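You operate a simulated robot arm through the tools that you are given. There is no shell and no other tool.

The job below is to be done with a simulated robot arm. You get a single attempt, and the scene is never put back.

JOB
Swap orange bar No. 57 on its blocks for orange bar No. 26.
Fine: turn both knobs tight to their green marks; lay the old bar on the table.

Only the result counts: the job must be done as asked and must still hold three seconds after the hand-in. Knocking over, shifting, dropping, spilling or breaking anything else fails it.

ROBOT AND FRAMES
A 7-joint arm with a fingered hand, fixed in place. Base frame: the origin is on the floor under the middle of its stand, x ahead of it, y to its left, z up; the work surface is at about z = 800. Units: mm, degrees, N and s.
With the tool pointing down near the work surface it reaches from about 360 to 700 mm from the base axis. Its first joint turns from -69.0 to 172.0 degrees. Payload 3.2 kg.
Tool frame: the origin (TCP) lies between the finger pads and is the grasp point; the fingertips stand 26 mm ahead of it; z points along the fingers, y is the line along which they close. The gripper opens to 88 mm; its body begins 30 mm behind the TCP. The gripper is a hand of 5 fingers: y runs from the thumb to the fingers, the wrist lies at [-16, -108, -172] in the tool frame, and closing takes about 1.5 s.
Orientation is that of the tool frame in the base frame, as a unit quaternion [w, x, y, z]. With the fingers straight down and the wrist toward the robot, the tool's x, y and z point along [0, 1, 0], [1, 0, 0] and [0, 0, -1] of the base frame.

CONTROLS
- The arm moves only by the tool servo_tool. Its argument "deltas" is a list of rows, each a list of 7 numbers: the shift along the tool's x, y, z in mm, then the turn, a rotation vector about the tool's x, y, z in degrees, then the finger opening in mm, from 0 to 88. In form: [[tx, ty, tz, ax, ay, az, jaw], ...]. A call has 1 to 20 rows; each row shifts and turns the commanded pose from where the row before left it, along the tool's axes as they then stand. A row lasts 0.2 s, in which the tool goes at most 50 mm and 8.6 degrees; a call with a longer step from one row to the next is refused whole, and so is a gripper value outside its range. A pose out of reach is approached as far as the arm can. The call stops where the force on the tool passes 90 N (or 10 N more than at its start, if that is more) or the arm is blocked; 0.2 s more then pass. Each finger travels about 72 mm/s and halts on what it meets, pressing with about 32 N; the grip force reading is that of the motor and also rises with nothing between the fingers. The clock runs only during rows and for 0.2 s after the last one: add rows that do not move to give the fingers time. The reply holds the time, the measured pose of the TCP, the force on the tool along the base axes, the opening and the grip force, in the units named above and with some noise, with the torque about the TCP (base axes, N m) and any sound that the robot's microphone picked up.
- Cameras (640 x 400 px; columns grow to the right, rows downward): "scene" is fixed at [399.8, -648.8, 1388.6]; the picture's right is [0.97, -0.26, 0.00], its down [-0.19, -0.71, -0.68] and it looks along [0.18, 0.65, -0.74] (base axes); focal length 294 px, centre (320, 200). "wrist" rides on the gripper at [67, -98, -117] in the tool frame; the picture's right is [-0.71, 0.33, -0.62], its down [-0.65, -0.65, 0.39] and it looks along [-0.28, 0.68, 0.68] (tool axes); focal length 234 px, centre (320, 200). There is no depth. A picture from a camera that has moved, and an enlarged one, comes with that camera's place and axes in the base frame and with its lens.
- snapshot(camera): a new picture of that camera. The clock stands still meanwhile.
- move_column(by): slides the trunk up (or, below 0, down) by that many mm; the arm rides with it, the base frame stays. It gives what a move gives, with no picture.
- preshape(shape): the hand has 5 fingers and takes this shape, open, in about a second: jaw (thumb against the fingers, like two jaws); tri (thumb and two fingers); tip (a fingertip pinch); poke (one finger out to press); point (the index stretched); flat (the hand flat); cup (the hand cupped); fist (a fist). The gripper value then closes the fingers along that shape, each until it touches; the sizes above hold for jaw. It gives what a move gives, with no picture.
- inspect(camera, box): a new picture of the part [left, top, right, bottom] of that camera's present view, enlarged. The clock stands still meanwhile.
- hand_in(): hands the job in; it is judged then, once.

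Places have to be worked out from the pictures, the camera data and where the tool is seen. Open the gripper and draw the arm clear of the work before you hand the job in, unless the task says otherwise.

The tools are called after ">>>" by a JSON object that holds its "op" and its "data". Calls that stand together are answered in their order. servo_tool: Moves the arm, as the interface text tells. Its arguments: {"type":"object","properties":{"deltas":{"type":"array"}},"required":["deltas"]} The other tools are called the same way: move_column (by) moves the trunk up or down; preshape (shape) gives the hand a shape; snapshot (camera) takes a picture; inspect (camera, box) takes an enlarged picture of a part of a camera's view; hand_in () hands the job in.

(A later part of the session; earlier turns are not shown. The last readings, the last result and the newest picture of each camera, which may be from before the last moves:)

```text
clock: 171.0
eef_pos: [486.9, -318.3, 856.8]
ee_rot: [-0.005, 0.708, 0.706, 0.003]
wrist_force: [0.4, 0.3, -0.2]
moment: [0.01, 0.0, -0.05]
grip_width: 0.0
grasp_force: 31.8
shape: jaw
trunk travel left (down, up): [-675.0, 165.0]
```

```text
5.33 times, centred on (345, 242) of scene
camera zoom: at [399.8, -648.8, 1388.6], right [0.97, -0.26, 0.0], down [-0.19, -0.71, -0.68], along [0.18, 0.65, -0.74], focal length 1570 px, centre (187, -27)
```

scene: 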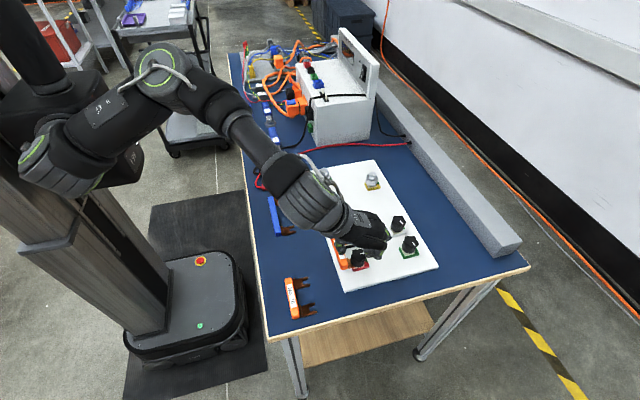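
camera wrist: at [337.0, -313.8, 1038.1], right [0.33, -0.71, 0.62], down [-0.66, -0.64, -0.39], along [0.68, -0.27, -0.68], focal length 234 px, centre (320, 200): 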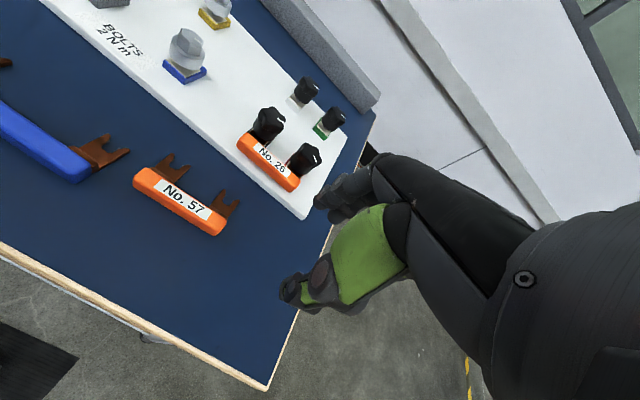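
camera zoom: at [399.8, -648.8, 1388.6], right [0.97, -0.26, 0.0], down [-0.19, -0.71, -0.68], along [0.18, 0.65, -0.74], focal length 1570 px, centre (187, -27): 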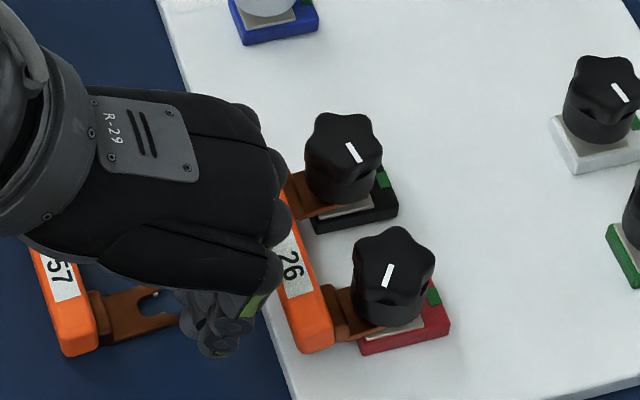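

The finger backs face the handle. I'll advance slowly until contact.

>>> {"op": "servo_tool", "data": {"deltas": [[0, 3, 0, 0, 0, 0, 0], [0, 3, 0, 0, 0, 0, 0], [0, 2, 0, 0, 0, 0, 0], [0, 2, 0, 0, 0, 0, 0], [0, 0, 0, 0, 0, 0, 0]]}}

>>> {"op": "inspect", "data": {"camera": "wrist", "box": [230, 130, 390, 290]}}

>>> {"op": "inspect", "data": {"camera": "scene", "box": [326, 220, 382, 275]}}

```text
clock: 172.2
eef_pos: [496.8, -320.4, 856.3]
ee_rot: [-0.005, 0.708, 0.706, 0.003]
wrist_force: [-0.9, -0.4, 0.7]
moment: [0.01, 0.02, -0.04]
grip_width: 0.1
grasp_force: 32.1
shape: jaw
trunk travel left (down, up): [-675.0, 165.0]
```

```text
2.50 times, centred on (310, 210) of wrist
camera zoom: at [399.8, -253.6, 974.5], right [0.33, -0.72, 0.62], down [-0.66, -0.64, -0.39], along [0.68, -0.27, -0.68], focal length 585 px, centre (345, 175)
```

zoom: 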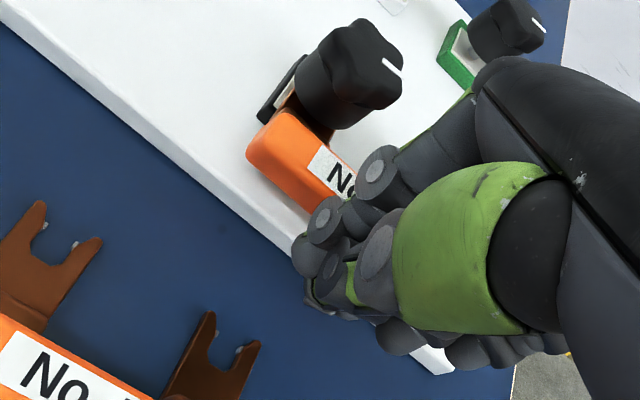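

```text
7.27 times, centred on (354, 248) of scene
camera zoom: at [399.8, -648.8, 1388.6], right [0.97, -0.26, 0.0], down [-0.19, -0.71, -0.68], along [0.18, 0.65, -0.74], focal length 2141 px, centre (73, -146)
```

zoom: 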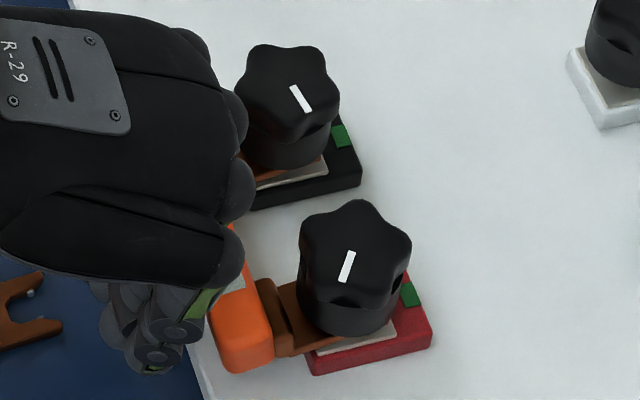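

No contact yet. I'll continue in 2 mm steps.

>>> {"op": "servo_tool", "data": {"deltas": [[0, 2, 0, 0, 0, 0, 0], [0, 2, 0, 0, 0, 0, 0], [0, 2, 0, 0, 0, 0, 0], [0, 0, 0, 0, 0, 0, 0]]}}

>>> {"op": "inspect", "data": {"camera": "scene", "box": [326, 220, 382, 275]}}

```text
clock: 173.2
eef_pos: [502.6, -319.0, 856.9]
ee_rot: [-0.003, 0.708, 0.706, 0.003]
wrist_force: [-1.2, 0.3, -0.2]
moment: [0.0, -0.03, -0.01]
grip_width: 0.1
grasp_force: 31.6
shape: jaw
trunk travel left (down, up): [-675.0, 165.0]
```

```text
7.27 times, centred on (354, 248) of scene
camera zoom: at [399.8, -648.8, 1388.6], right [0.97, -0.26, 0.0], down [-0.19, -0.71, -0.68], along [0.18, 0.65, -0.74], focal length 2141 px, centre (73, -146)
```

zoom: 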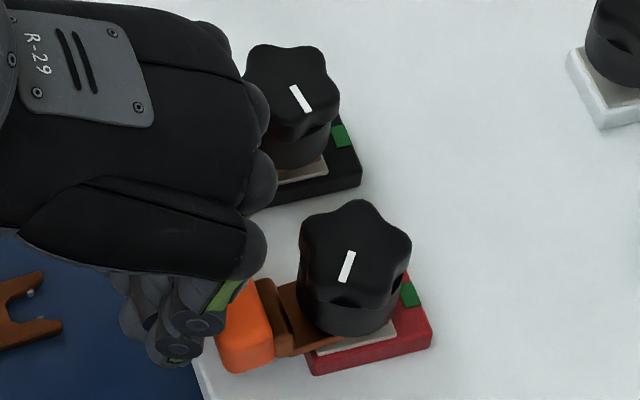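

The fingers are just reaching the handle. I'll push in 1 mm steps and watch the force.

>>> {"op": "servo_tool", "data": {"deltas": [[0, 1, 0, 0, 0, 0, 0], [0, 1, 0, 0, 0, 0, 0], [0, 1, 0, 0, 0, 0, 0], [0, 0, 0, 0, 0, 0, 0]]}}

>>> {"op": "inspect", "data": {"camera": "scene", "box": [326, 220, 382, 275]}}

>>> {"op": "inspect", "data": {"camera": "wrist", "box": [230, 130, 390, 290]}}

```text
clock: 174.2
eef_pos: [506.5, -319.1, 856.1]
ee_rot: [-0.005, 0.708, 0.706, 0.003]
wrist_force: [0.4, -1.1, -0.2]
moment: [0.0, 0.03, 0.01]
grip_width: 0.1
grasp_force: 31.8
shape: jaw
trunk travel left (down, up): [-675.0, 165.0]
```

```text
7.27 times, centred on (354, 248) of scene
camera zoom: at [399.8, -648.8, 1388.6], right [0.97, -0.26, 0.0], down [-0.19, -0.71, -0.68], along [0.18, 0.65, -0.74], focal length 2141 px, centre (73, -146)
```

zoom: 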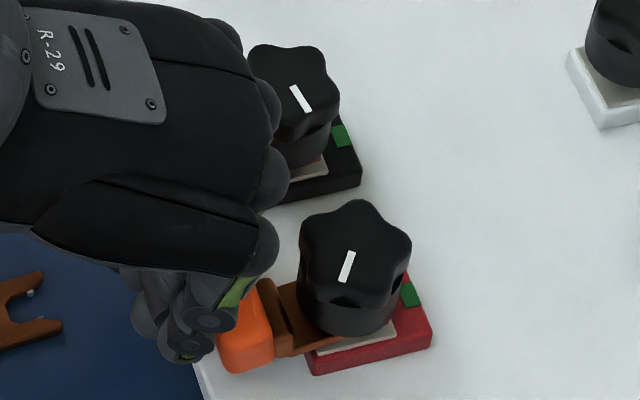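

```text
2.50 times, centred on (310, 210) of wrist
camera zoom: at [409.4, -252.8, 974.8], right [0.33, -0.71, 0.62], down [-0.66, -0.64, -0.39], along [0.68, -0.27, -0.68], focal length 585 px, centre (345, 175)
```

zoom: 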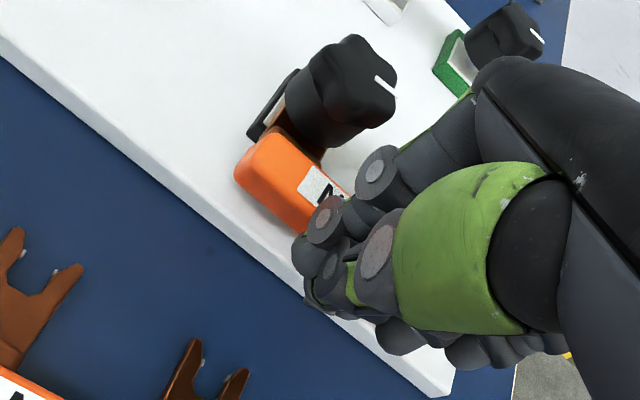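

Still no firm contact. Continuing in 1 mm steps.

>>> {"op": "servo_tool", "data": {"deltas": [[0, 1, 0, 0, 0, 0, 0], [0, 1, 0, 0, 0, 0, 0], [0, 1, 0, 0, 0, 0, 0], [0, 1, 0, 0, 0, 0, 0], [0, 0, 0, 0, 0, 0, 0]]}}

>>> {"op": "inspect", "data": {"camera": "scene", "box": [326, 220, 382, 275]}}

```text
clock: 175.4
eef_pos: [509.6, -319.2, 857.3]
ee_rot: [-0.004, 0.709, 0.705, 0.003]
wrist_force: [-3.5, 0.7, 1.8]
moment: [0.0, 0.07, -0.04]
grip_width: 0.0
grasp_force: 32.2
shape: jaw
trunk travel left (down, up): [-675.0, 165.0]
```

```text
7.27 times, centred on (354, 248) of scene
camera zoom: at [399.8, -648.8, 1388.6], right [0.97, -0.26, 0.0], down [-0.19, -0.71, -0.68], along [0.18, 0.65, -0.74], focal length 2141 px, centre (73, -146)
```

zoom: 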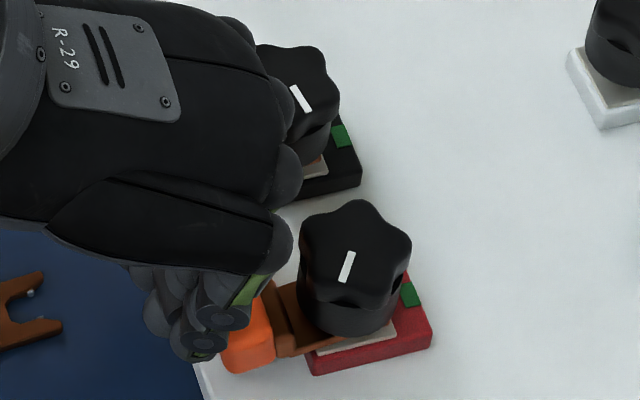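

Contact begins (3.5 N). I'll push 4 mm more.

>>> {"op": "servo_tool", "data": {"deltas": [[0, 1, 0, 0, 0, 0, 0], [0, 1, 0, 0, 0, 0, 0], [0, 1, 0, 0, 0, 0, 0], [0, 1, 0, 0, 0, 0, 0], [0, 0, 0, 0, 0, 0, 0]]}}

>>> {"op": "inspect", "data": {"camera": "scene", "box": [326, 220, 382, 275]}}

>>> {"op": "inspect", "data": {"camera": "wrist", "box": [230, 130, 390, 290]}}

```text
clock: 176.6
eef_pos: [512.8, -319.9, 858.6]
ee_rot: [-0.004, 0.708, 0.706, 0.004]
wrist_force: [-7.5, 1.3, 1.2]
moment: [-0.02, 0.13, -0.09]
grip_width: 0.0
grasp_force: 31.7
shape: jaw
trunk travel left (down, up): [-675.0, 165.0]
```

```text
7.27 times, centred on (354, 248) of scene
camera zoom: at [399.8, -648.8, 1388.6], right [0.97, -0.26, 0.0], down [-0.19, -0.71, -0.68], along [0.18, 0.65, -0.74], focal length 2141 px, centre (73, -146)
```

zoom: 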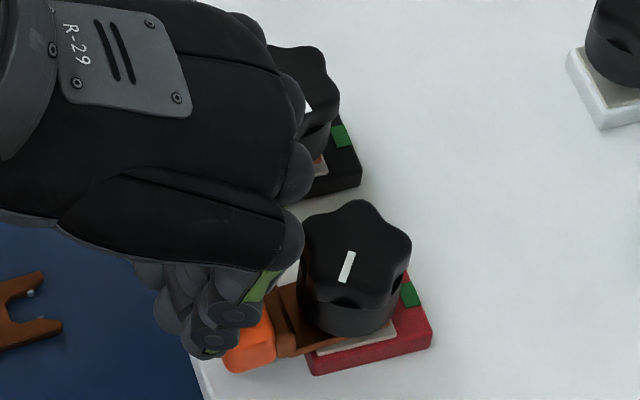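

```text
2.50 times, centred on (310, 210) of wrist
camera zoom: at [415.9, -253.7, 976.3], right [0.33, -0.71, 0.62], down [-0.66, -0.64, -0.4], along [0.68, -0.28, -0.68], focal length 585 px, centre (345, 175)
```

zoom: 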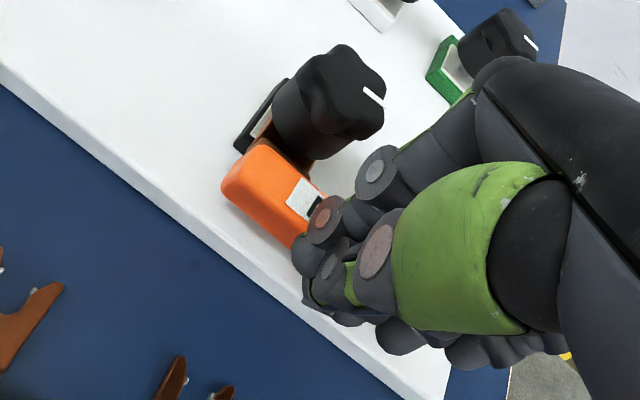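

Force is rising to 7.5 N and the bar is moving slightly. I'll keep pushing a few more millimetres.

>>> {"op": "servo_tool", "data": {"deltas": [[0, 1, 0.3, 0, 0, 0, 0], [0, 1, 0.3, 0, 0, 0, 0], [0, 1, 0.3, 0, 0, 0, 0], [0, 1, 0.3, 0, 0, 0, 0], [0, 0, 0, 0, 0, 0, 0]]}}

>>> {"op": "inspect", "data": {"camera": "scene", "box": [326, 220, 382, 275]}}

>>> {"op": "inspect", "data": {"camera": "wrist", "box": [230, 130, 390, 290]}}

```text
clock: 177.8
eef_pos: [515.0, -320.1, 857.5]
ee_rot: [-0.002, 0.708, 0.706, 0.005]
wrist_force: [-14.8, -0.2, 10.6]
moment: [-0.04, 0.18, -0.04]
grip_width: 0.1
grasp_force: 32.2
shape: jaw
trunk travel left (down, up): [-675.0, 165.0]
```

```text
7.27 times, centred on (354, 248) of scene
camera zoom: at [399.8, -648.8, 1388.6], right [0.97, -0.26, 0.0], down [-0.19, -0.71, -0.68], along [0.18, 0.65, -0.74], focal length 2141 px, centre (73, -146)
```

zoom: 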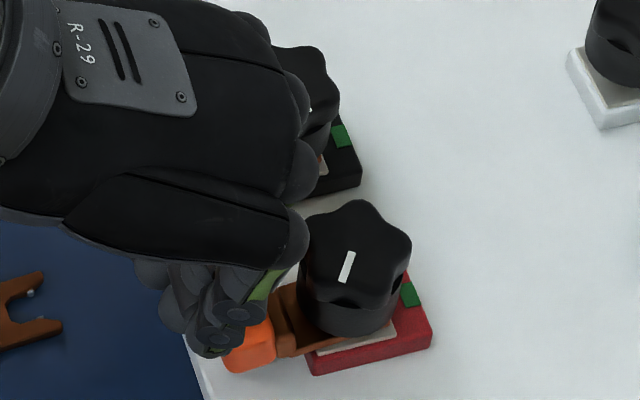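

```text
2.50 times, centred on (310, 210) of wrist
camera zoom: at [417.1, -253.4, 975.5], right [0.33, -0.71, 0.62], down [-0.66, -0.64, -0.4], along [0.68, -0.28, -0.68], focal length 585 px, centre (345, 175)
```

zoom: 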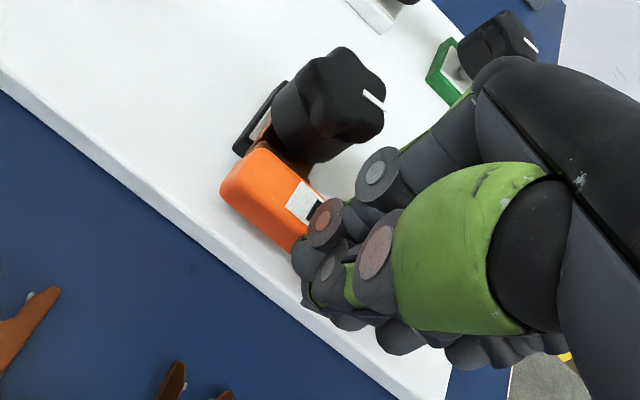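

The slanted finger backs are riding onto the handle's top edge and pressing it down, which isn't useful. I'll back off and instead use the tip shape, pushing with the upright thumb pad behind the handle and the index between the knobs.

>>> {"op": "servo_tool", "data": {"deltas": [[0, -4, 0, 0, 0, 0, 0], [0, -8, 0, 0, 0, 0, 0], [0, -10, -5, 0, 0, 0, 0], [0, 0, -20, 0, 0, 0, 0], [0, 0, -30, 0, 0, 0, 0], [0, 0, 0, 0, 0, 0, 0]]}}

>>> {"op": "preshape", "data": {"shape": "tip"}}

>>> {"op": "servo_tool", "data": {"deltas": [[0, 15, 0, 0, 0, 0, 60], [0, 15, 0, 0, 0, 0, 38], [2, 6, 0, 0, 0, 0, 36], [0, 0, 0, 0, 0, 0, 36], [0, 0, 0, 0, 0, 0, 36]]}}

>>> {"op": "inspect", "data": {"camera": "wrist", "box": [220, 130, 400, 310]}}

>>> {"op": "inspect", "data": {"camera": "scene", "box": [326, 220, 382, 275]}}

```text
clock: 179.2
eef_pos: [497.5, -320.6, 911.4]
ee_rot: [-0.004, 0.708, 0.706, 0.003]
wrist_force: [-0.6, -0.5, -0.1]
moment: [-0.02, 0.02, 0.02]
grip_width: 0.0
grasp_force: 32.3
shape: jaw
trunk travel left (down, up): [-675.0, 165.0]
```

```text
clock: 180.1
eef_pos: [496.8, -318.6, 910.5]
ee_rot: [-0.004, 0.708, 0.706, 0.002]
wrist_force: [-0.2, 0.0, -0.4]
moment: [0.02, -0.01, -0.03]
grip_width: 87.8
grasp_force: 0.0
shape: tip
trunk travel left (down, up): [-675.0, 165.0]
```

```text
clock: 181.3
eef_pos: [533.2, -317.2, 910.6]
ee_rot: [-0.005, 0.709, 0.705, 0.003]
wrist_force: [1.1, -0.6, 0.6]
moment: [0.0, 0.01, -0.01]
grip_width: 36.5
grasp_force: 0.1
shape: tip
trunk travel left (down, up): [-675.0, 165.0]
```

```text
2.22 times, centred on (310, 220) of wrist
camera zoom: at [435.5, -251.8, 1029.5], right [0.33, -0.71, 0.62], down [-0.66, -0.64, -0.39], along [0.68, -0.27, -0.68], focal length 520 px, centre (342, 156)
```

zoom: 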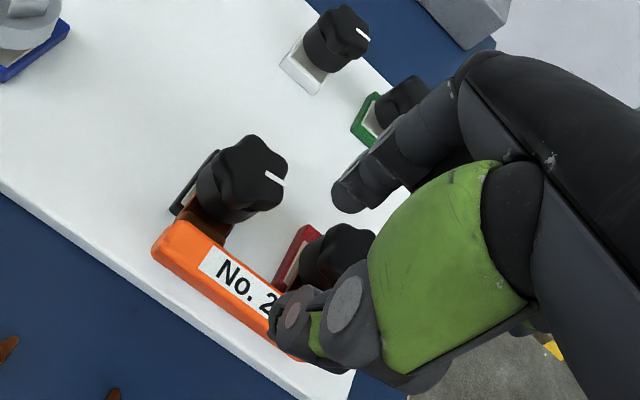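

```text
7.27 times, centred on (354, 248) of scene
camera zoom: at [399.8, -648.8, 1388.6], right [0.97, -0.26, 0.0], down [-0.19, -0.71, -0.68], along [0.18, 0.65, -0.74], focal length 2141 px, centre (73, -146)
```

zoom: 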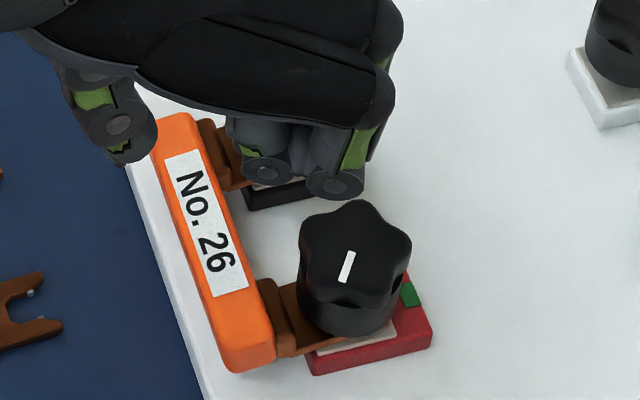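

I'll shift 6 mm back so the thumb clears the handle's outer face, then descend with the index between the knobs.

>>> {"op": "servo_tool", "data": {"deltas": [[0, -6, 10, 0, 0, 0, 36], [0, 0, 14, 0, 0, 0, 36], [0, 0, 10, 0, 0, 0, 36], [0, 0, 5, 0, 0, 0, 36], [0, 0, 5, 0, 0, 0, 36], [0, 0, 4, 0, 0, 0, 36], [0, 0, 4, 0, 0, 0, 36], [0, 0, 2, 0, 0, 0, 36], [0, 0, 0, 0, 0, 0, 36]]}}

>>> {"op": "inspect", "data": {"camera": "wrist", "box": [230, 150, 390, 310]}}

>>> {"op": "inspect", "data": {"camera": "scene", "box": [326, 220, 382, 275]}}

```text
clock: 183.3
eef_pos: [526.1, -318.0, 855.4]
ee_rot: [-0.004, 0.708, 0.706, 0.004]
wrist_force: [-0.1, 0.0, 0.6]
moment: [-0.01, -0.01, 0.03]
grip_width: 36.3
grasp_force: 0.1
shape: tip
trunk travel left (down, up): [-675.0, 165.0]
```

```text
2.50 times, centred on (310, 230) of wrist
camera zoom: at [428.9, -252.1, 974.1], right [0.33, -0.71, 0.62], down [-0.66, -0.64, -0.39], along [0.68, -0.27, -0.68], focal length 585 px, centre (345, 125)
```

zoom: 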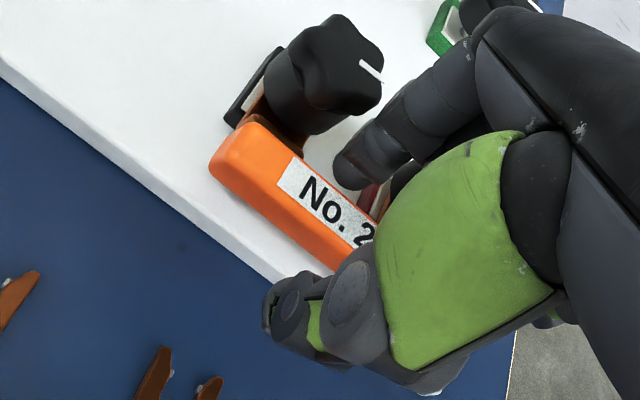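

```text
7.27 times, centred on (354, 248) of scene
camera zoom: at [399.8, -648.8, 1388.6], right [0.97, -0.26, 0.0], down [-0.19, -0.71, -0.68], along [0.18, 0.65, -0.74], focal length 2141 px, centre (73, -146)
```

zoom: 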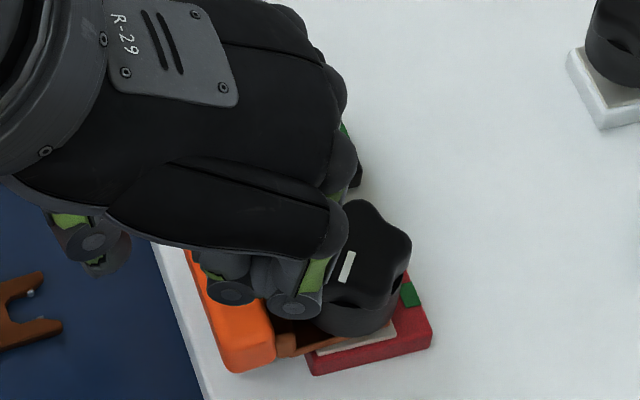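

The thumb and index straddle the handle without contact. I'll narrow the opening to 26 mm so the thumb is just behind the handle, then push +x.

>>> {"op": "servo_tool", "data": {"deltas": [[0, 0, 1, 0, 0, 0, 30], [0, 0, 1, 0, 0, 0, 26], [0, 1, 0, 0, 0, 0, 26], [0, 1, 0, 0, 0, 0, 26], [0, 1, 0, 0, 0, 0, 26], [0, 1, 0, 0, 0, 0, 26], [0, 0, 0, 0, 0, 0, 26]]}}

>>> {"op": "inspect", "data": {"camera": "wrist", "box": [230, 150, 390, 310]}}

```text
clock: 184.9
eef_pos: [529.8, -316.4, 854.1]
ee_rot: [-0.004, 0.708, 0.706, 0.003]
wrist_force: [-0.7, 1.2, 3.3]
moment: [-0.08, -0.08, 0.02]
grip_width: 26.2
grasp_force: 0.0
shape: tip
trunk travel left (down, up): [-675.0, 165.0]
```

```text
2.50 times, centred on (310, 230) of wrist
camera zoom: at [432.3, -250.6, 972.3], right [0.33, -0.71, 0.62], down [-0.66, -0.64, -0.39], along [0.68, -0.27, -0.68], focal length 585 px, centre (345, 125)
```

zoom: 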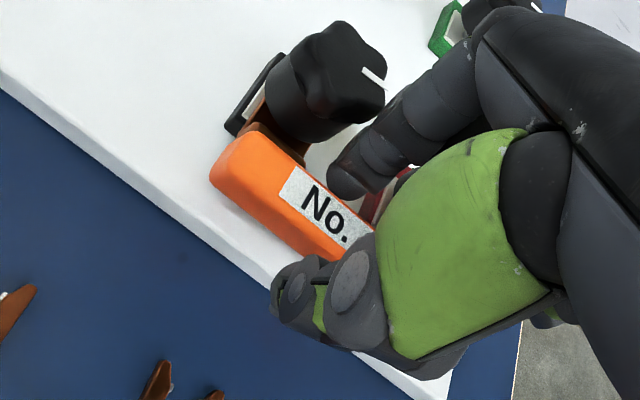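

Thumb is nearly at the handle. I'll continue forward.

>>> {"op": "servo_tool", "data": {"deltas": [[0, 1, 0, 0, 0, 0, 26], [0, 1, 0, 0, 0, 0, 26], [0, 1, 0, 0, 0, 0, 26], [0, 1, 0, 0, 0, 0, 26], [0, 1, 0, 0, 0, 0, 26], [0, 0, 0, 0, 0, 0, 26]]}}

>>> {"op": "inspect", "data": {"camera": "wrist", "box": [230, 150, 390, 310]}}

```text
clock: 186.3
eef_pos: [534.1, -317.3, 855.2]
ee_rot: [-0.003, 0.708, 0.706, 0.003]
wrist_force: [-1.5, 1.2, 2.8]
moment: [-0.05, -0.08, 0.06]
grip_width: 26.2
grasp_force: 0.1
shape: tip
trunk travel left (down, up): [-675.0, 165.0]
```

```text
2.50 times, centred on (310, 230) of wrist
camera zoom: at [437.4, -251.4, 973.2], right [0.33, -0.71, 0.62], down [-0.66, -0.64, -0.39], along [0.68, -0.27, -0.68], focal length 585 px, centre (345, 125)
```

zoom: 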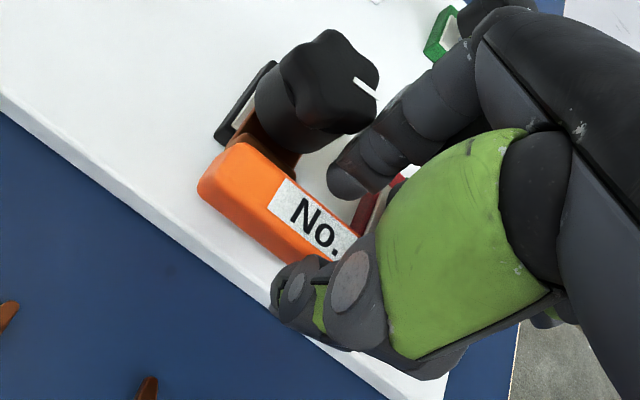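

The thumb is now against the handle's outer face. I'll push forward further and watch the force.

>>> {"op": "servo_tool", "data": {"deltas": [[0, 1, 0, 0, 0, 0, 26], [0, 1, 0, 0, 0, 0, 26], [0, 1, 0, 0, 0, 0, 26], [0, 0, 0, 0, 0, 0, 26]]}}

>>> {"op": "inspect", "data": {"camera": "wrist", "box": [230, 150, 390, 310]}}

>>> {"op": "inspect", "data": {"camera": "scene", "box": [326, 220, 382, 275]}}

```text
clock: 187.3
eef_pos: [536.5, -317.0, 854.3]
ee_rot: [-0.002, 0.709, 0.705, 0.003]
wrist_force: [-1.6, 1.0, 6.5]
moment: [-0.09, -0.2, 0.03]
grip_width: 25.7
grasp_force: 0.1
shape: tip
trunk travel left (down, up): [-675.0, 165.0]
```

```text
2.50 times, centred on (310, 230) of wrist
camera zoom: at [439.2, -251.0, 972.7], right [0.33, -0.71, 0.62], down [-0.66, -0.64, -0.4], along [0.68, -0.28, -0.68], focal length 585 px, centre (345, 125)
```

zoom: 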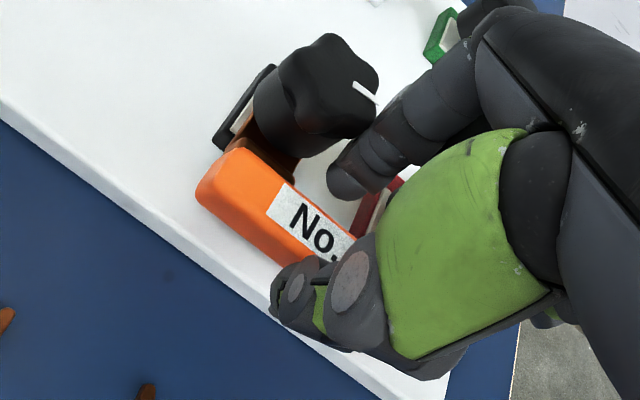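

```text
7.27 times, centred on (354, 248) of scene
camera zoom: at [399.8, -648.8, 1388.6], right [0.97, -0.26, 0.0], down [-0.19, -0.71, -0.68], along [0.18, 0.65, -0.74], focal length 2141 px, centre (73, -146)
```

zoom: 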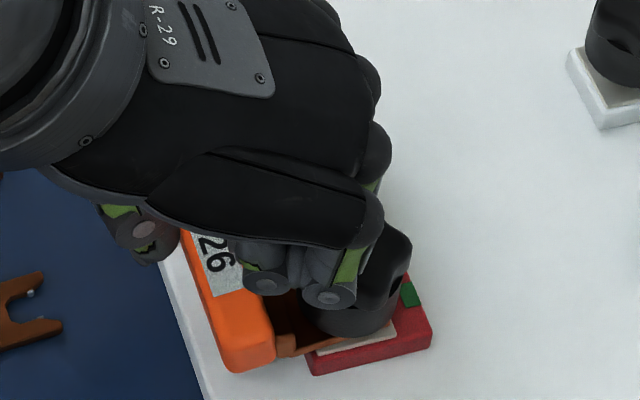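

The curled fingers lightly touch the red knob's top. I'll rise 1.5 mm and instead close the grip with the TCP offset forward, so the thumb pushes the handle home.

>>> {"op": "servo_tool", "data": {"deltas": [[0, 0, -1.5, 0, 0, 0, 24], [0, 0, 0, 0, 0, 0, 20], [0, 0, 0, 0, 0, 0, 17], [0, 0, 0, 0, 0, 0, 14], [0, 0, 0, 0, 0, 0, 14], [0, 0, 0, 0, 0, 0, 14]]}}

>>> {"op": "inspect", "data": {"camera": "wrist", "box": [230, 150, 390, 310]}}

>>> {"op": "inspect", "data": {"camera": "scene", "box": [326, 220, 382, 275]}}

```text
clock: 188.7
eef_pos: [537.3, -317.8, 855.7]
ee_rot: [-0.004, 0.708, 0.706, 0.004]
wrist_force: [-5.0, 0.6, 0.8]
moment: [0.03, 0.08, 0.01]
grip_width: 14.6
grasp_force: 0.1
shape: tip
trunk travel left (down, up): [-675.0, 165.0]
```

```text
2.50 times, centred on (310, 230) of wrist
camera zoom: at [439.7, -251.5, 973.8], right [0.33, -0.71, 0.62], down [-0.66, -0.64, -0.39], along [0.68, -0.27, -0.68], focal length 585 px, centre (345, 125)
```

zoom: 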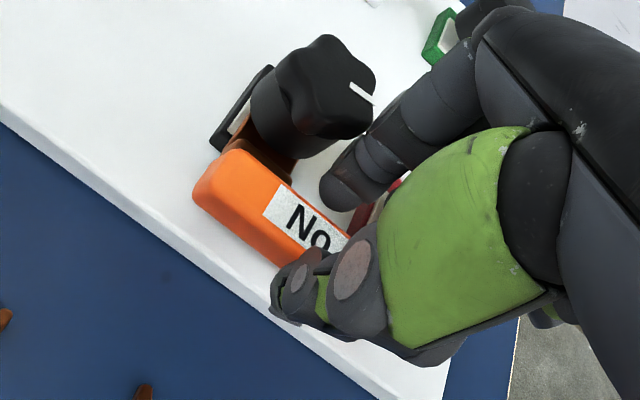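

```text
7.27 times, centred on (354, 248) of scene
camera zoom: at [399.8, -648.8, 1388.6], right [0.97, -0.26, 0.0], down [-0.19, -0.71, -0.68], along [0.18, 0.65, -0.74], focal length 2141 px, centre (73, -146)
```

zoom: 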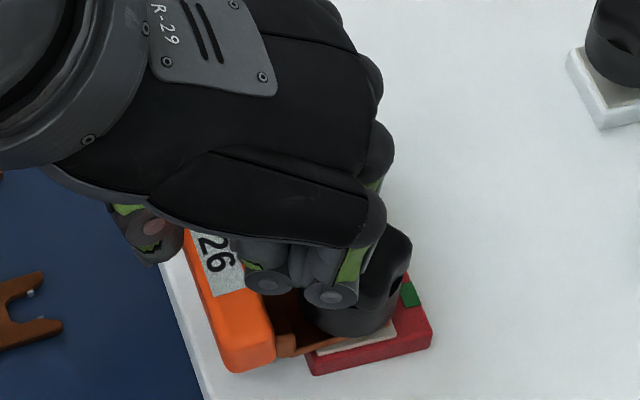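

The thumb now presses the handle (5 N). I'll continue closing.

>>> {"op": "servo_tool", "data": {"deltas": [[0, 0, 0, 0, 0, 0, 11], [0, 0, 0, 0, 0, 0, 8], [0, 0, 0, 0, 0, 0, 8], [0, 0, 0, 0, 0, 0, 8]]}}

>>> {"op": "inspect", "data": {"camera": "wrist", "box": [230, 150, 390, 310]}}

>>> {"op": "inspect", "data": {"camera": "scene", "box": [326, 220, 382, 275]}}

```text
clock: 189.7
eef_pos: [536.8, -318.4, 855.9]
ee_rot: [-0.004, 0.708, 0.706, 0.003]
wrist_force: [-6.3, 0.8, 2.6]
moment: [0.03, 0.12, -0.02]
grip_width: 8.9
grasp_force: 0.0
shape: tip
trunk travel left (down, up): [-675.0, 165.0]
```

```text
2.50 times, centred on (310, 230) of wrist
camera zoom: at [439.4, -251.4, 974.0], right [0.33, -0.71, 0.62], down [-0.66, -0.64, -0.4], along [0.68, -0.27, -0.68], focal length 585 px, centre (345, 125)
```

zoom: 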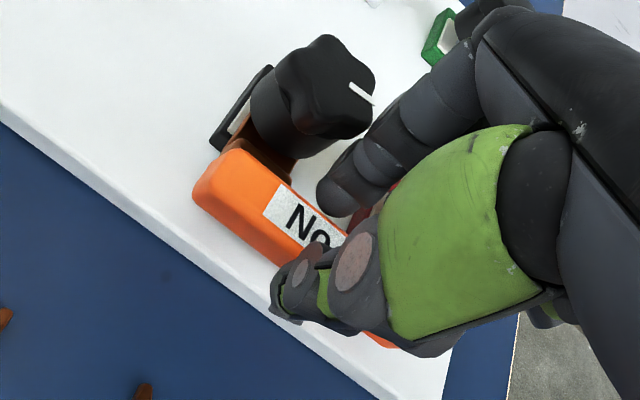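

```text
7.27 times, centred on (354, 248) of scene
camera zoom: at [399.8, -648.8, 1388.6], right [0.97, -0.26, 0.0], down [-0.19, -0.71, -0.68], along [0.18, 0.65, -0.74], focal length 2141 px, centre (73, -146)
```

zoom: 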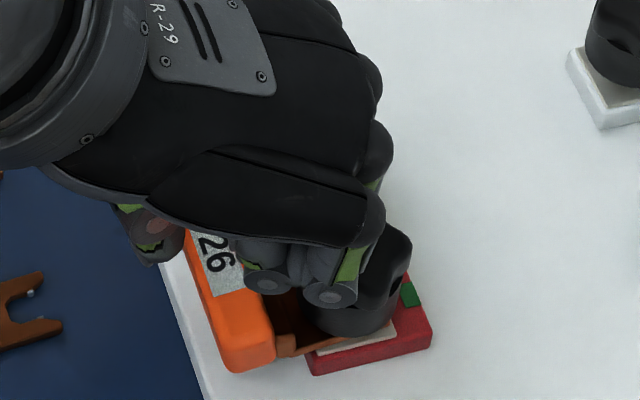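

The bar's lower edge is within about 1 mm of where bar 57's was; the apparent offset is mostly its tilt, which the knobs will flatten. I'll open, lift away, and look once more before tightening.

>>> {"op": "servo_tool", "data": {"deltas": [[0, 0, 0, 0, 0, 0, 14], [0, -2, 0, 0, 0, 0, 24], [0, -4, 0, 0, 0, 0, 34], [0, -2, -3, 0, 0, 0, 36], [0, 0, -8, 0, 0, 0, 36], [0, 0, -15, 0, 0, 0, 36], [0, 0, -25, 0, 0, 0, 36], [-20, -40, -10, 0, 0, 0, 36], [-20, -40, 0, 0, 0, 0, 36], [-20, -10, 0, 0, 0, 0, 36], [0, 0, 0, 0, 0, 0, 36]]}}

>>> {"op": "inspect", "data": {"camera": "wrist", "box": [210, 90, 350, 220]}}

>>> {"op": "inspect", "data": {"camera": "scene", "box": [326, 220, 382, 275]}}

```text
clock: 192.1
eef_pos: [436.1, -377.6, 920.6]
ee_rot: [-0.003, 0.709, 0.705, 0.005]
wrist_force: [-0.6, 0.8, 0.8]
moment: [0.0, 0.0, -0.05]
grip_width: 35.7
grasp_force: 0.1
shape: tip
trunk travel left (down, up): [-675.0, 165.0]
```

```text
3.08 times, centred on (280, 155) of wrist
camera zoom: at [339.6, -311.2, 1039.6], right [0.33, -0.71, 0.62], down [-0.66, -0.64, -0.39], along [0.68, -0.27, -0.68], focal length 720 px, centre (443, 338)
```

zoom: 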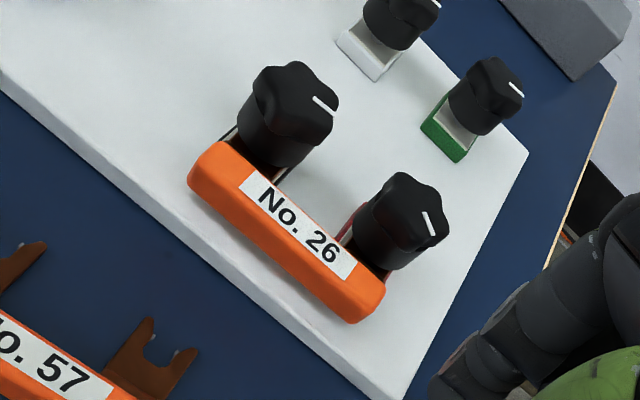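

```text
7.27 times, centred on (354, 248) of scene
camera zoom: at [399.8, -648.8, 1388.6], right [0.97, -0.26, 0.0], down [-0.19, -0.71, -0.68], along [0.18, 0.65, -0.74], focal length 2141 px, centre (73, -146)
```

zoom: 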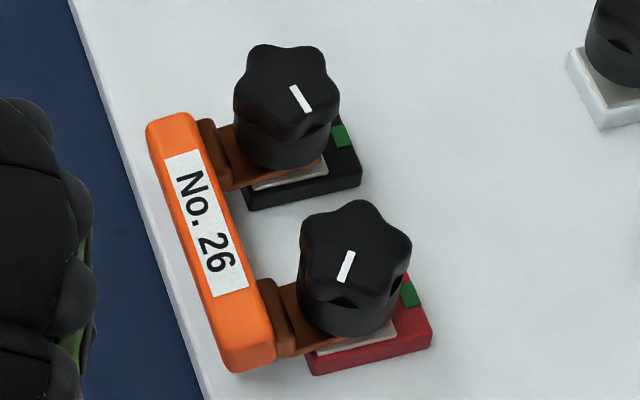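

Bar 26 is seated, with pointers at about 239° (red) and 284° (black) loose. Now to tighten: I'll switch to the three-finger shape and go above the red knob at yaw +56°, ready for clockwise strokes.

>>> {"op": "preshape", "data": {"shape": "tri"}}

>>> {"op": "servo_tool", "data": {"deltas": [[9.4, 43, 0, 0, 0, 0, 60], [9.4, 43, 0, 0, 0, 0, 55], [9.4, 43, 0, 0, 0, 0, 50], [0, 0, 10, 0, 0, -7, 48], [0, 0, 10, 0, 0, -7, 48], [0, 0, 0, 0, 0, -7, 48], [0, 0, 0, 0, 0, -7, 48], [0, 0, 0, 0, 0, -7, 48], [0, 0, 0, 0, 0, -7, 48], [0, 0, 0, 0, 0, -7, 48], [0, 0, 0, 0, 0, -7, 48], [0, 0, 0, 0, 0, 0, 48], [0, 0, 0, 0, 0, 0, 48]]}}

>>> {"op": "inspect", "data": {"camera": "wrist", "box": [210, 150, 410, 290]}}

```text
clock: 193.0
eef_pos: [436.9, -377.7, 920.7]
ee_rot: [-0.004, 0.708, 0.706, 0.004]
wrist_force: [0.2, 0.1, -0.4]
moment: [0.03, -0.01, -0.01]
grip_width: 87.9
grasp_force: 0.0
shape: tri
trunk travel left (down, up): [-675.0, 165.0]
```

```text
clock: 195.8
eef_pos: [569.7, -350.2, 897.4]
ee_rot: [-0.001, 0.294, 0.956, 0.006]
wrist_force: [-0.6, -0.1, -0.1]
moment: [-0.04, 0.03, 0.0]
grip_width: 48.6
grasp_force: 0.0
shape: tri
trunk travel left (down, up): [-675.0, 165.0]
```

```text
2.86 times, centred on (310, 220) of wrist
camera zoom: at [459.5, -394.6, 1014.2], right [0.77, -0.13, 0.62], down [0.17, -0.9, -0.4], along [0.61, 0.41, -0.67], focal length 669 px, centre (349, 143)
```

zoom: 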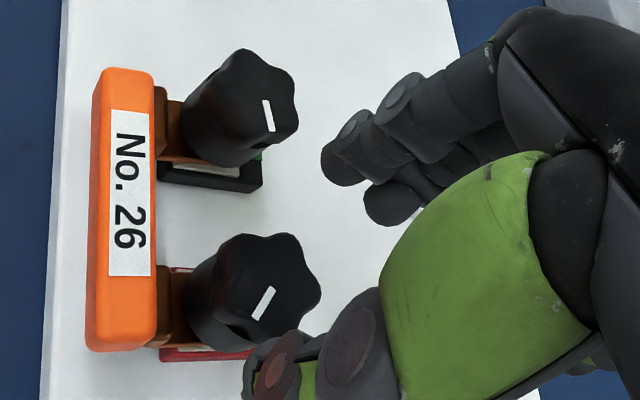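

The TCP is about 5 mm too far in +x of the red knob. I'll correct that, descend and grip, then turn clockwise 32° as a first test.

>>> {"op": "servo_tool", "data": {"deltas": [[5.0, -1.6, 0, 0, 0, 0, 48], [0, 0, 0, 0, 0, 0, 48], [0, 0, 8, 0, 0, 0, 48], [0, 0, 8, 0, 0, 0, 48], [0, 0, 6, 0, 0, 0, 48], [0, 0, 0, 0, 0, 0, 48]]}}

>>> {"op": "inspect", "data": {"camera": "wrist", "box": [230, 170, 390, 290]}}

```text
clock: 197.2
eef_pos: [563.5, -348.0, 876.6]
ee_rot: [-0.003, 0.294, 0.956, 0.005]
wrist_force: [-0.4, -0.1, -0.2]
moment: [0.0, -0.03, 0.02]
grip_width: 48.3
grasp_force: 0.0
shape: tri
trunk travel left (down, up): [-675.0, 165.0]
```

```text
3.33 times, centred on (310, 230) of wrist
camera zoom: at [453.9, -391.6, 992.8], right [0.77, -0.13, 0.62], down [0.17, -0.9, -0.4], along [0.61, 0.41, -0.67], focal length 781 px, centre (353, 100)
```

zoom: 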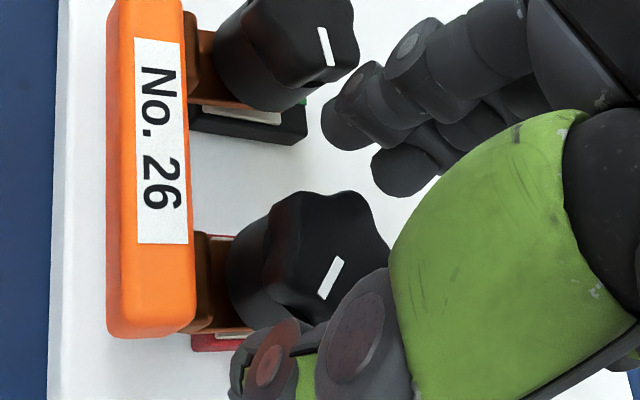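

Nearly centred (about 1.5 mm off in y). I'll nudge, close, and start turning clockwise.

>>> {"op": "servo_tool", "data": {"deltas": [[-0.8, -1.2, 1, 0, 0, 0, 48], [0, 0, 0, 0, 0, 0, 40], [0, 0, 0, 0, 0, 0, 30], [0, 0, 0, 0, 0, 0, 20], [0, 0, 0, 0, 0, 0, 10], [0, 0, 0, 0, 0, 0, 5], [0, 0, 0, 0, 0, 0, 5], [0, 0, 0.1, 0, 0, 8, 5], [0, 0, 0.1, 0, 0, 8, 5], [0, 0, 0.1, 0, 0, 8, 5], [0, 0, 0.1, 0, 0, 8, 5], [0, 0, 0, 0, 0, 0, 5]]}}

>>> {"op": "inspect", "data": {"camera": "wrist", "box": [230, 170, 390, 290]}}

```text
clock: 199.8
eef_pos: [563.9, -348.4, 873.5]
ee_rot: [-0.003, 0.546, 0.838, 0.005]
wrist_force: [-2.5, 0.7, -1.9]
moment: [-0.01, 0.02, 0.05]
grip_width: 23.2
grasp_force: 32.2
shape: tri
trunk travel left (down, up): [-675.0, 165.0]
```

```text
3.33 times, centred on (310, 230) of wrist
camera zoom: at [447.8, -327.9, 991.7], right [0.59, -0.52, 0.62], down [-0.34, -0.85, -0.4], along [0.73, 0.03, -0.68], focal length 781 px, centre (353, 100)
```

zoom: 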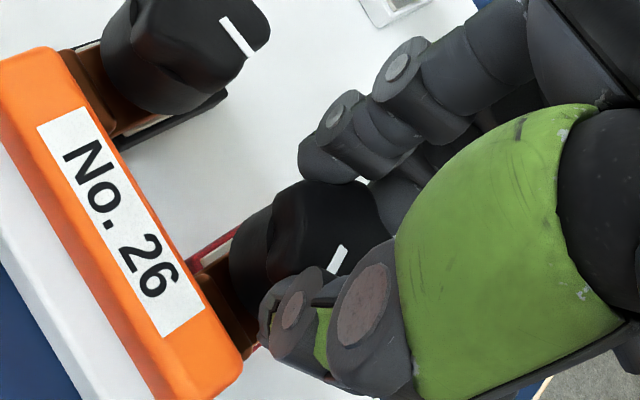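

The knob follows the hand with a firm 23 mm grip. I'll finish this stroke to yaw -36°.

>>> {"op": "servo_tool", "data": {"deltas": [[0, 0, 0.1, 0, 0, 8, 5], [0, 0, 0.1, 0, 0, 8, 5], [0, 0, 0.1, 0, 0, 8, 5], [0, 0, 0.1, 0, 0, 8, 5], [0, 0, 0.1, 0, 0, 8, 5], [0, 0, 0.1, 0, 0, 8, 5], [0, 0, 0.1, 0, 0, 8, 5], [0, 0, 0.1, 0, 0, 4, 5], [0, 0, 0, 0, 0, 0, 5]]}}

>>> {"op": "inspect", "data": {"camera": "wrist", "box": [230, 170, 390, 290]}}

```text
clock: 201.8
eef_pos: [565.4, -348.1, 874.0]
ee_rot: [-0.004, 0.892, 0.452, 0.002]
wrist_force: [3.8, 6.7, 1.2]
moment: [0.08, -0.11, 0.25]
grip_width: 22.5
grasp_force: 31.8
shape: tri
trunk travel left (down, up): [-675.0, 165.0]
```

```text
3.33 times, centred on (310, 230) of wrist
camera zoom: at [526.0, -237.2, 991.7], right [-0.15, -0.77, 0.62], down [-0.91, -0.13, -0.39], along [0.38, -0.62, -0.68], focal length 781 px, centre (353, 100)
```

zoom: 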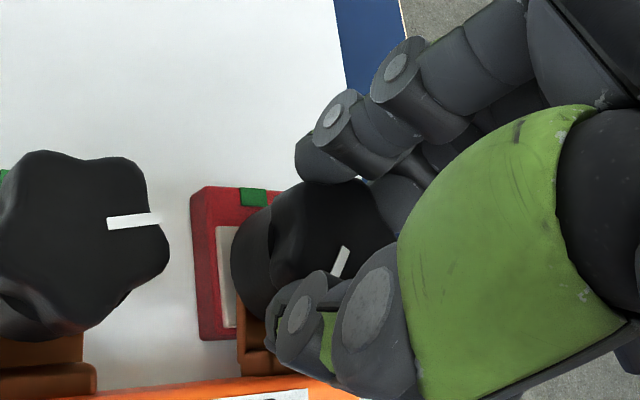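

The knob has turned about 92° (now about 147° left) with some resistance, likely from flattening the tilted lug. I'll release and go back for the next stroke.

>>> {"op": "servo_tool", "data": {"deltas": [[0, 0, 0, 0, 0, 0, 46], [0, 0, 0, 0, 0, 0, 46], [0, 0, 0, 0, 0, 0, 46], [0, 0, -12, 0, 0, 0, 48], [0, 0, -12, 0, 0, 0, 48], [0, 0, 0, 0, 0, -8, 48], [0, 0, 0, 0, 0, -8, 48], [0, 0, 0, 0, 0, -8, 48], [0, 0, 0, 0, 0, -8, 48], [0, 0, 0, 0, 0, -8, 48], [0, 0, 0, 0, 0, -8, 48], [0, 0, 0, 0, 0, -8, 48], [0, 0, 0, 0, 0, -8, 48], [0, 0, 0, 0, 0, -8, 48], [0, 0, 0, 0, 0, -8, 48], [0, 0, 0, 0, 0, -8, 48], [0, 0, 0, 0, 0, -4, 48], [0, 0, 0, 0, 0, 0, 48], [0, 0, 0, 0, 0, 0, 48]]}}

>>> {"op": "inspect", "data": {"camera": "wrist", "box": [210, 150, 410, 290]}}

```text
clock: 205.8
eef_pos: [563.5, -350.4, 897.0]
ee_rot: [-0.001, 0.294, 0.956, 0.005]
wrist_force: [0.5, -0.1, 0.9]
moment: [-0.02, -0.01, 0.01]
grip_width: 47.6
grasp_force: 0.0
shape: tri
trunk travel left (down, up): [-675.0, 165.0]
```

```text
2.86 times, centred on (310, 220) of wrist
camera zoom: at [453.7, -394.1, 1014.0], right [0.77, -0.13, 0.62], down [0.17, -0.9, -0.4], along [0.61, 0.41, -0.67], focal length 669 px, centre (349, 143)
```

zoom: 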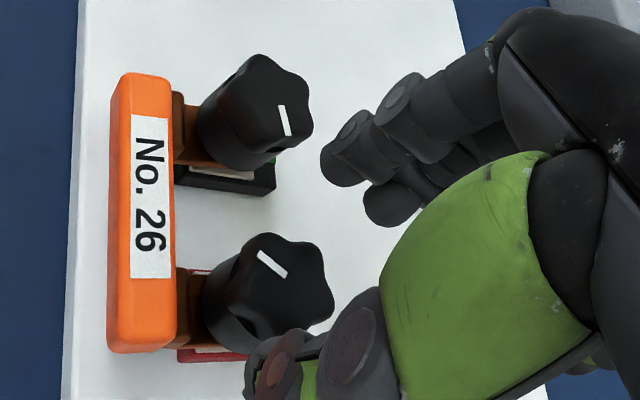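

The red pointer is at about 141°. To keep the bar level, I'll now move over to the black knob at yaw +68° and tighten it too.

>>> {"op": "servo_tool", "data": {"deltas": [[16.8, 24.9, 0, 0, 0, 0, 48], [16.8, 24.9, 0, 0, 0, 0, 48], [0, 0, 0, 0, 0, -6, 48], [0, 0, 0, 0, 0, -6, 48], [0, 0, 0, 0, 0, 0, 48], [0, 0, 0, 0, 0, 0, 48]]}}

>>> {"op": "inspect", "data": {"camera": "wrist", "box": [210, 150, 410, 290]}}

```text
clock: 207.2
eef_pos: [563.1, -290.3, 898.4]
ee_rot: [-0.002, 0.193, 0.981, 0.006]
wrist_force: [-1.1, 0.2, -0.2]
moment: [0.01, 0.01, 0.0]
grip_width: 47.9
grasp_force: 0.1
shape: tri
trunk travel left (down, up): [-675.0, 165.0]
```

```text
2.86 times, centred on (310, 220) of wrist
camera zoom: at [465.0, -355.7, 1014.2], right [0.78, 0.03, 0.62], down [0.35, -0.85, -0.4], along [0.51, 0.53, -0.67], focal length 669 px, centre (349, 143)
```

zoom: 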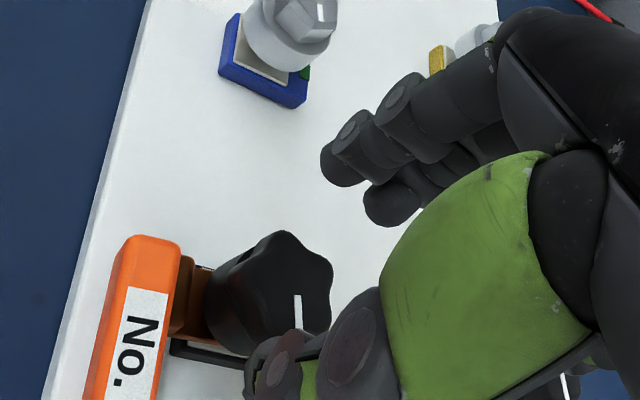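

Centred over the black knob. I'll descend, grip and make a full clockwise stroke of 88°.

>>> {"op": "servo_tool", "data": {"deltas": [[0, 0, 12, 0, 0, 0, 48], [0, 0, 12, 0, 0, 0, 48], [0, 0, 0, 0, 0, 0, 40], [0, 0, 0, 0, 0, 0, 30], [0, 0, 0, 0, 0, 0, 20], [0, 0, 0, 0, 0, 0, 10], [0, 0, 0, 0, 0, 0, 5], [0, 0, 0.1, 0, 0, 8, 5], [0, 0, 0.1, 0, 0, 8, 5], [0, 0, 0.1, 0, 0, 8, 5], [0, 0, 0.1, 0, 0, 8, 5], [0, 0, 0.1, 0, 0, 8, 5], [0, 0, 0.1, 0, 0, 8, 5], [0, 0, 0.1, 0, 0, 8, 5], [0, 0, 0.1, 0, 0, 8, 5], [0, 0, 0.1, 0, 0, 8, 5], [0, 0, 0.1, 0, 0, 8, 5], [0, 0, 0.1, 0, 0, 8, 5], [0, 0, 0, 0, 0, 0, 5]]}}

>>> {"op": "inspect", "data": {"camera": "wrist", "box": [230, 170, 390, 290]}}

```text
clock: 211.2
eef_pos: [565.0, -289.2, 872.3]
ee_rot: [-0.005, 0.82, 0.573, 0.002]
wrist_force: [-2.5, 5.8, -6.8]
moment: [0.09, -0.01, -0.01]
grip_width: 23.2
grasp_force: 31.6
shape: tri
trunk travel left (down, up): [-675.0, 165.0]
```

```text
3.33 times, centred on (310, 230) of wrist
camera zoom: at [496.6, -193.8, 990.5], right [0.07, -0.79, 0.62], down [-0.84, -0.38, -0.39], along [0.54, -0.49, -0.68], focal length 781 px, centre (353, 100)
```

zoom: 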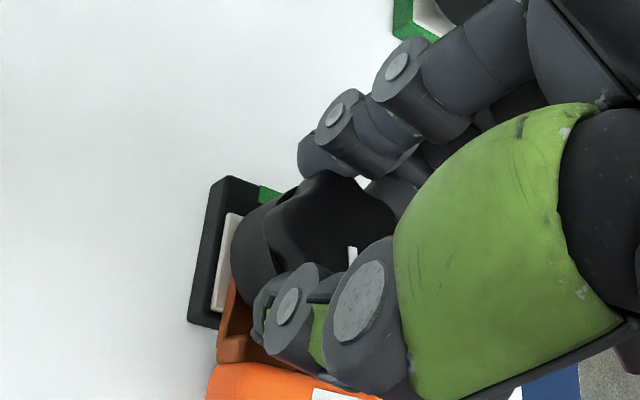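

The black knob followed (about 196° left). Back for the next stroke.

>>> {"op": "servo_tool", "data": {"deltas": [[0, 0, 0, 0, 0, 0, 46], [0, 0, 0, 0, 0, 0, 46], [0, 0, 0, 0, 0, 0, 46], [0, 0, -12, 0, 0, 0, 48], [0, 0, -12, 0, 0, 0, 48], [0, 0, 0, 0, 0, -8, 48], [0, 0, 0, 0, 0, -8, 48], [0, 0, 0, 0, 0, -8, 48], [0, 0, 0, 0, 0, -8, 48], [0, 0, 0, 0, 0, -8, 48], [0, 0, 0, 0, 0, -8, 48], [0, 0, 0, 0, 0, -8, 48], [0, 0, 0, 0, 0, -8, 48], [0, 0, 0, 0, 0, -8, 48], [0, 0, 0, 0, 0, -8, 48], [0, 0, 0, 0, 0, -8, 48], [0, 0, 0, 0, 0, 0, 48], [0, 0, 0, 0, 0, 0, 48]]}}

>>> {"op": "inspect", "data": {"camera": "wrist", "box": [210, 150, 410, 290]}}

```text
clock: 215.0
eef_pos: [562.9, -289.5, 896.0]
ee_rot: [-0.002, 0.192, 0.981, 0.004]
wrist_force: [0.6, -0.7, -0.3]
moment: [0.04, 0.01, 0.04]
grip_width: 47.4
grasp_force: 0.1
shape: tri
trunk travel left (down, up): [-675.0, 165.0]
```

```text
2.86 times, centred on (310, 220) of wrist
camera zoom: at [465.4, -355.4, 1012.6], right [0.78, 0.03, 0.62], down [0.35, -0.85, -0.4], along [0.51, 0.53, -0.67], focal length 669 px, centre (349, 143)
```

zoom: 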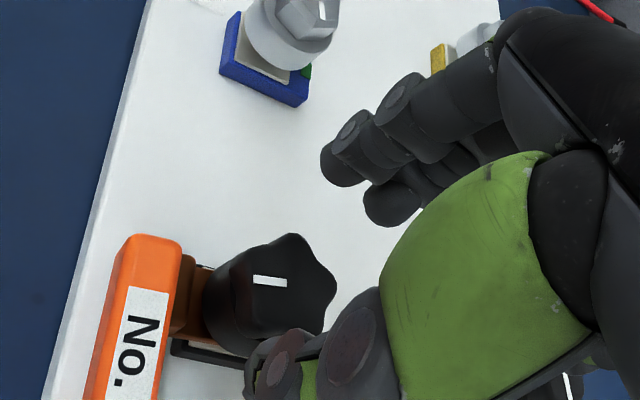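

Black pointer now at about 189°. I'll make the second stroke.

>>> {"op": "servo_tool", "data": {"deltas": [[0, 0, 12, 0, 0, 0, 48], [0, 0, 11, 0, 0, 0, 48], [0, 0, 0, 0, 0, 0, 40], [0, 0, 0, 0, 0, 0, 30], [0, 0, 0, 0, 0, 0, 20], [0, 0, 0, 0, 0, 0, 10], [0, 0, 0, 0, 0, 0, 5], [0, 0, 0.1, 0, 0, 8, 5], [0, 0, 0.1, 0, 0, 8, 5], [0, 0, 0.1, 0, 0, 8, 5], [0, 0, 0.1, 0, 0, 8, 5], [0, 0, 0.1, 0, 0, 8, 5], [0, 0, 0.1, 0, 0, 8, 5], [0, 0, 0.1, 0, 0, 8, 5], [0, 0, 0.1, 0, 0, 8, 5], [0, 0, 0.1, 0, 0, 8, 5], [0, 0, 0.1, 0, 0, 8, 5], [0, 0, 0.1, 0, 0, 8, 5], [0, 0, 0, 0, 0, 0, 5]]}}

>>> {"op": "inspect", "data": {"camera": "wrist", "box": [230, 170, 390, 290]}}

```text
clock: 219.0
eef_pos: [564.5, -287.2, 872.5]
ee_rot: [-0.006, 0.82, 0.573, 0.003]
wrist_force: [1.9, 16.8, -1.3]
moment: [0.29, -0.19, 0.39]
grip_width: 20.1
grasp_force: 32.2
shape: tri
trunk travel left (down, up): [-675.0, 165.0]
```

```text
3.33 times, centred on (310, 230) of wrist
camera zoom: at [496.6, -191.4, 990.7], right [0.07, -0.79, 0.62], down [-0.84, -0.38, -0.39], along [0.54, -0.49, -0.68], focal length 781 px, centre (353, 100)
```

zoom: 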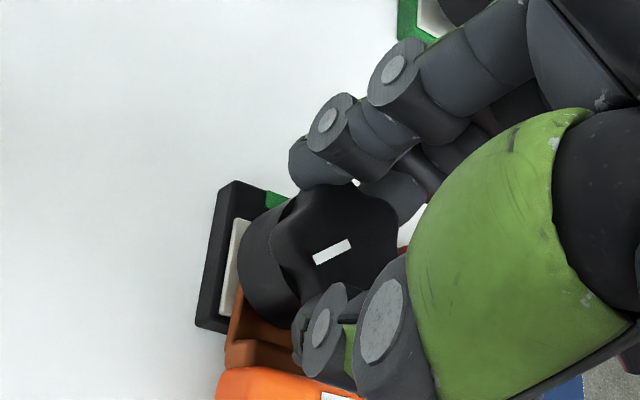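

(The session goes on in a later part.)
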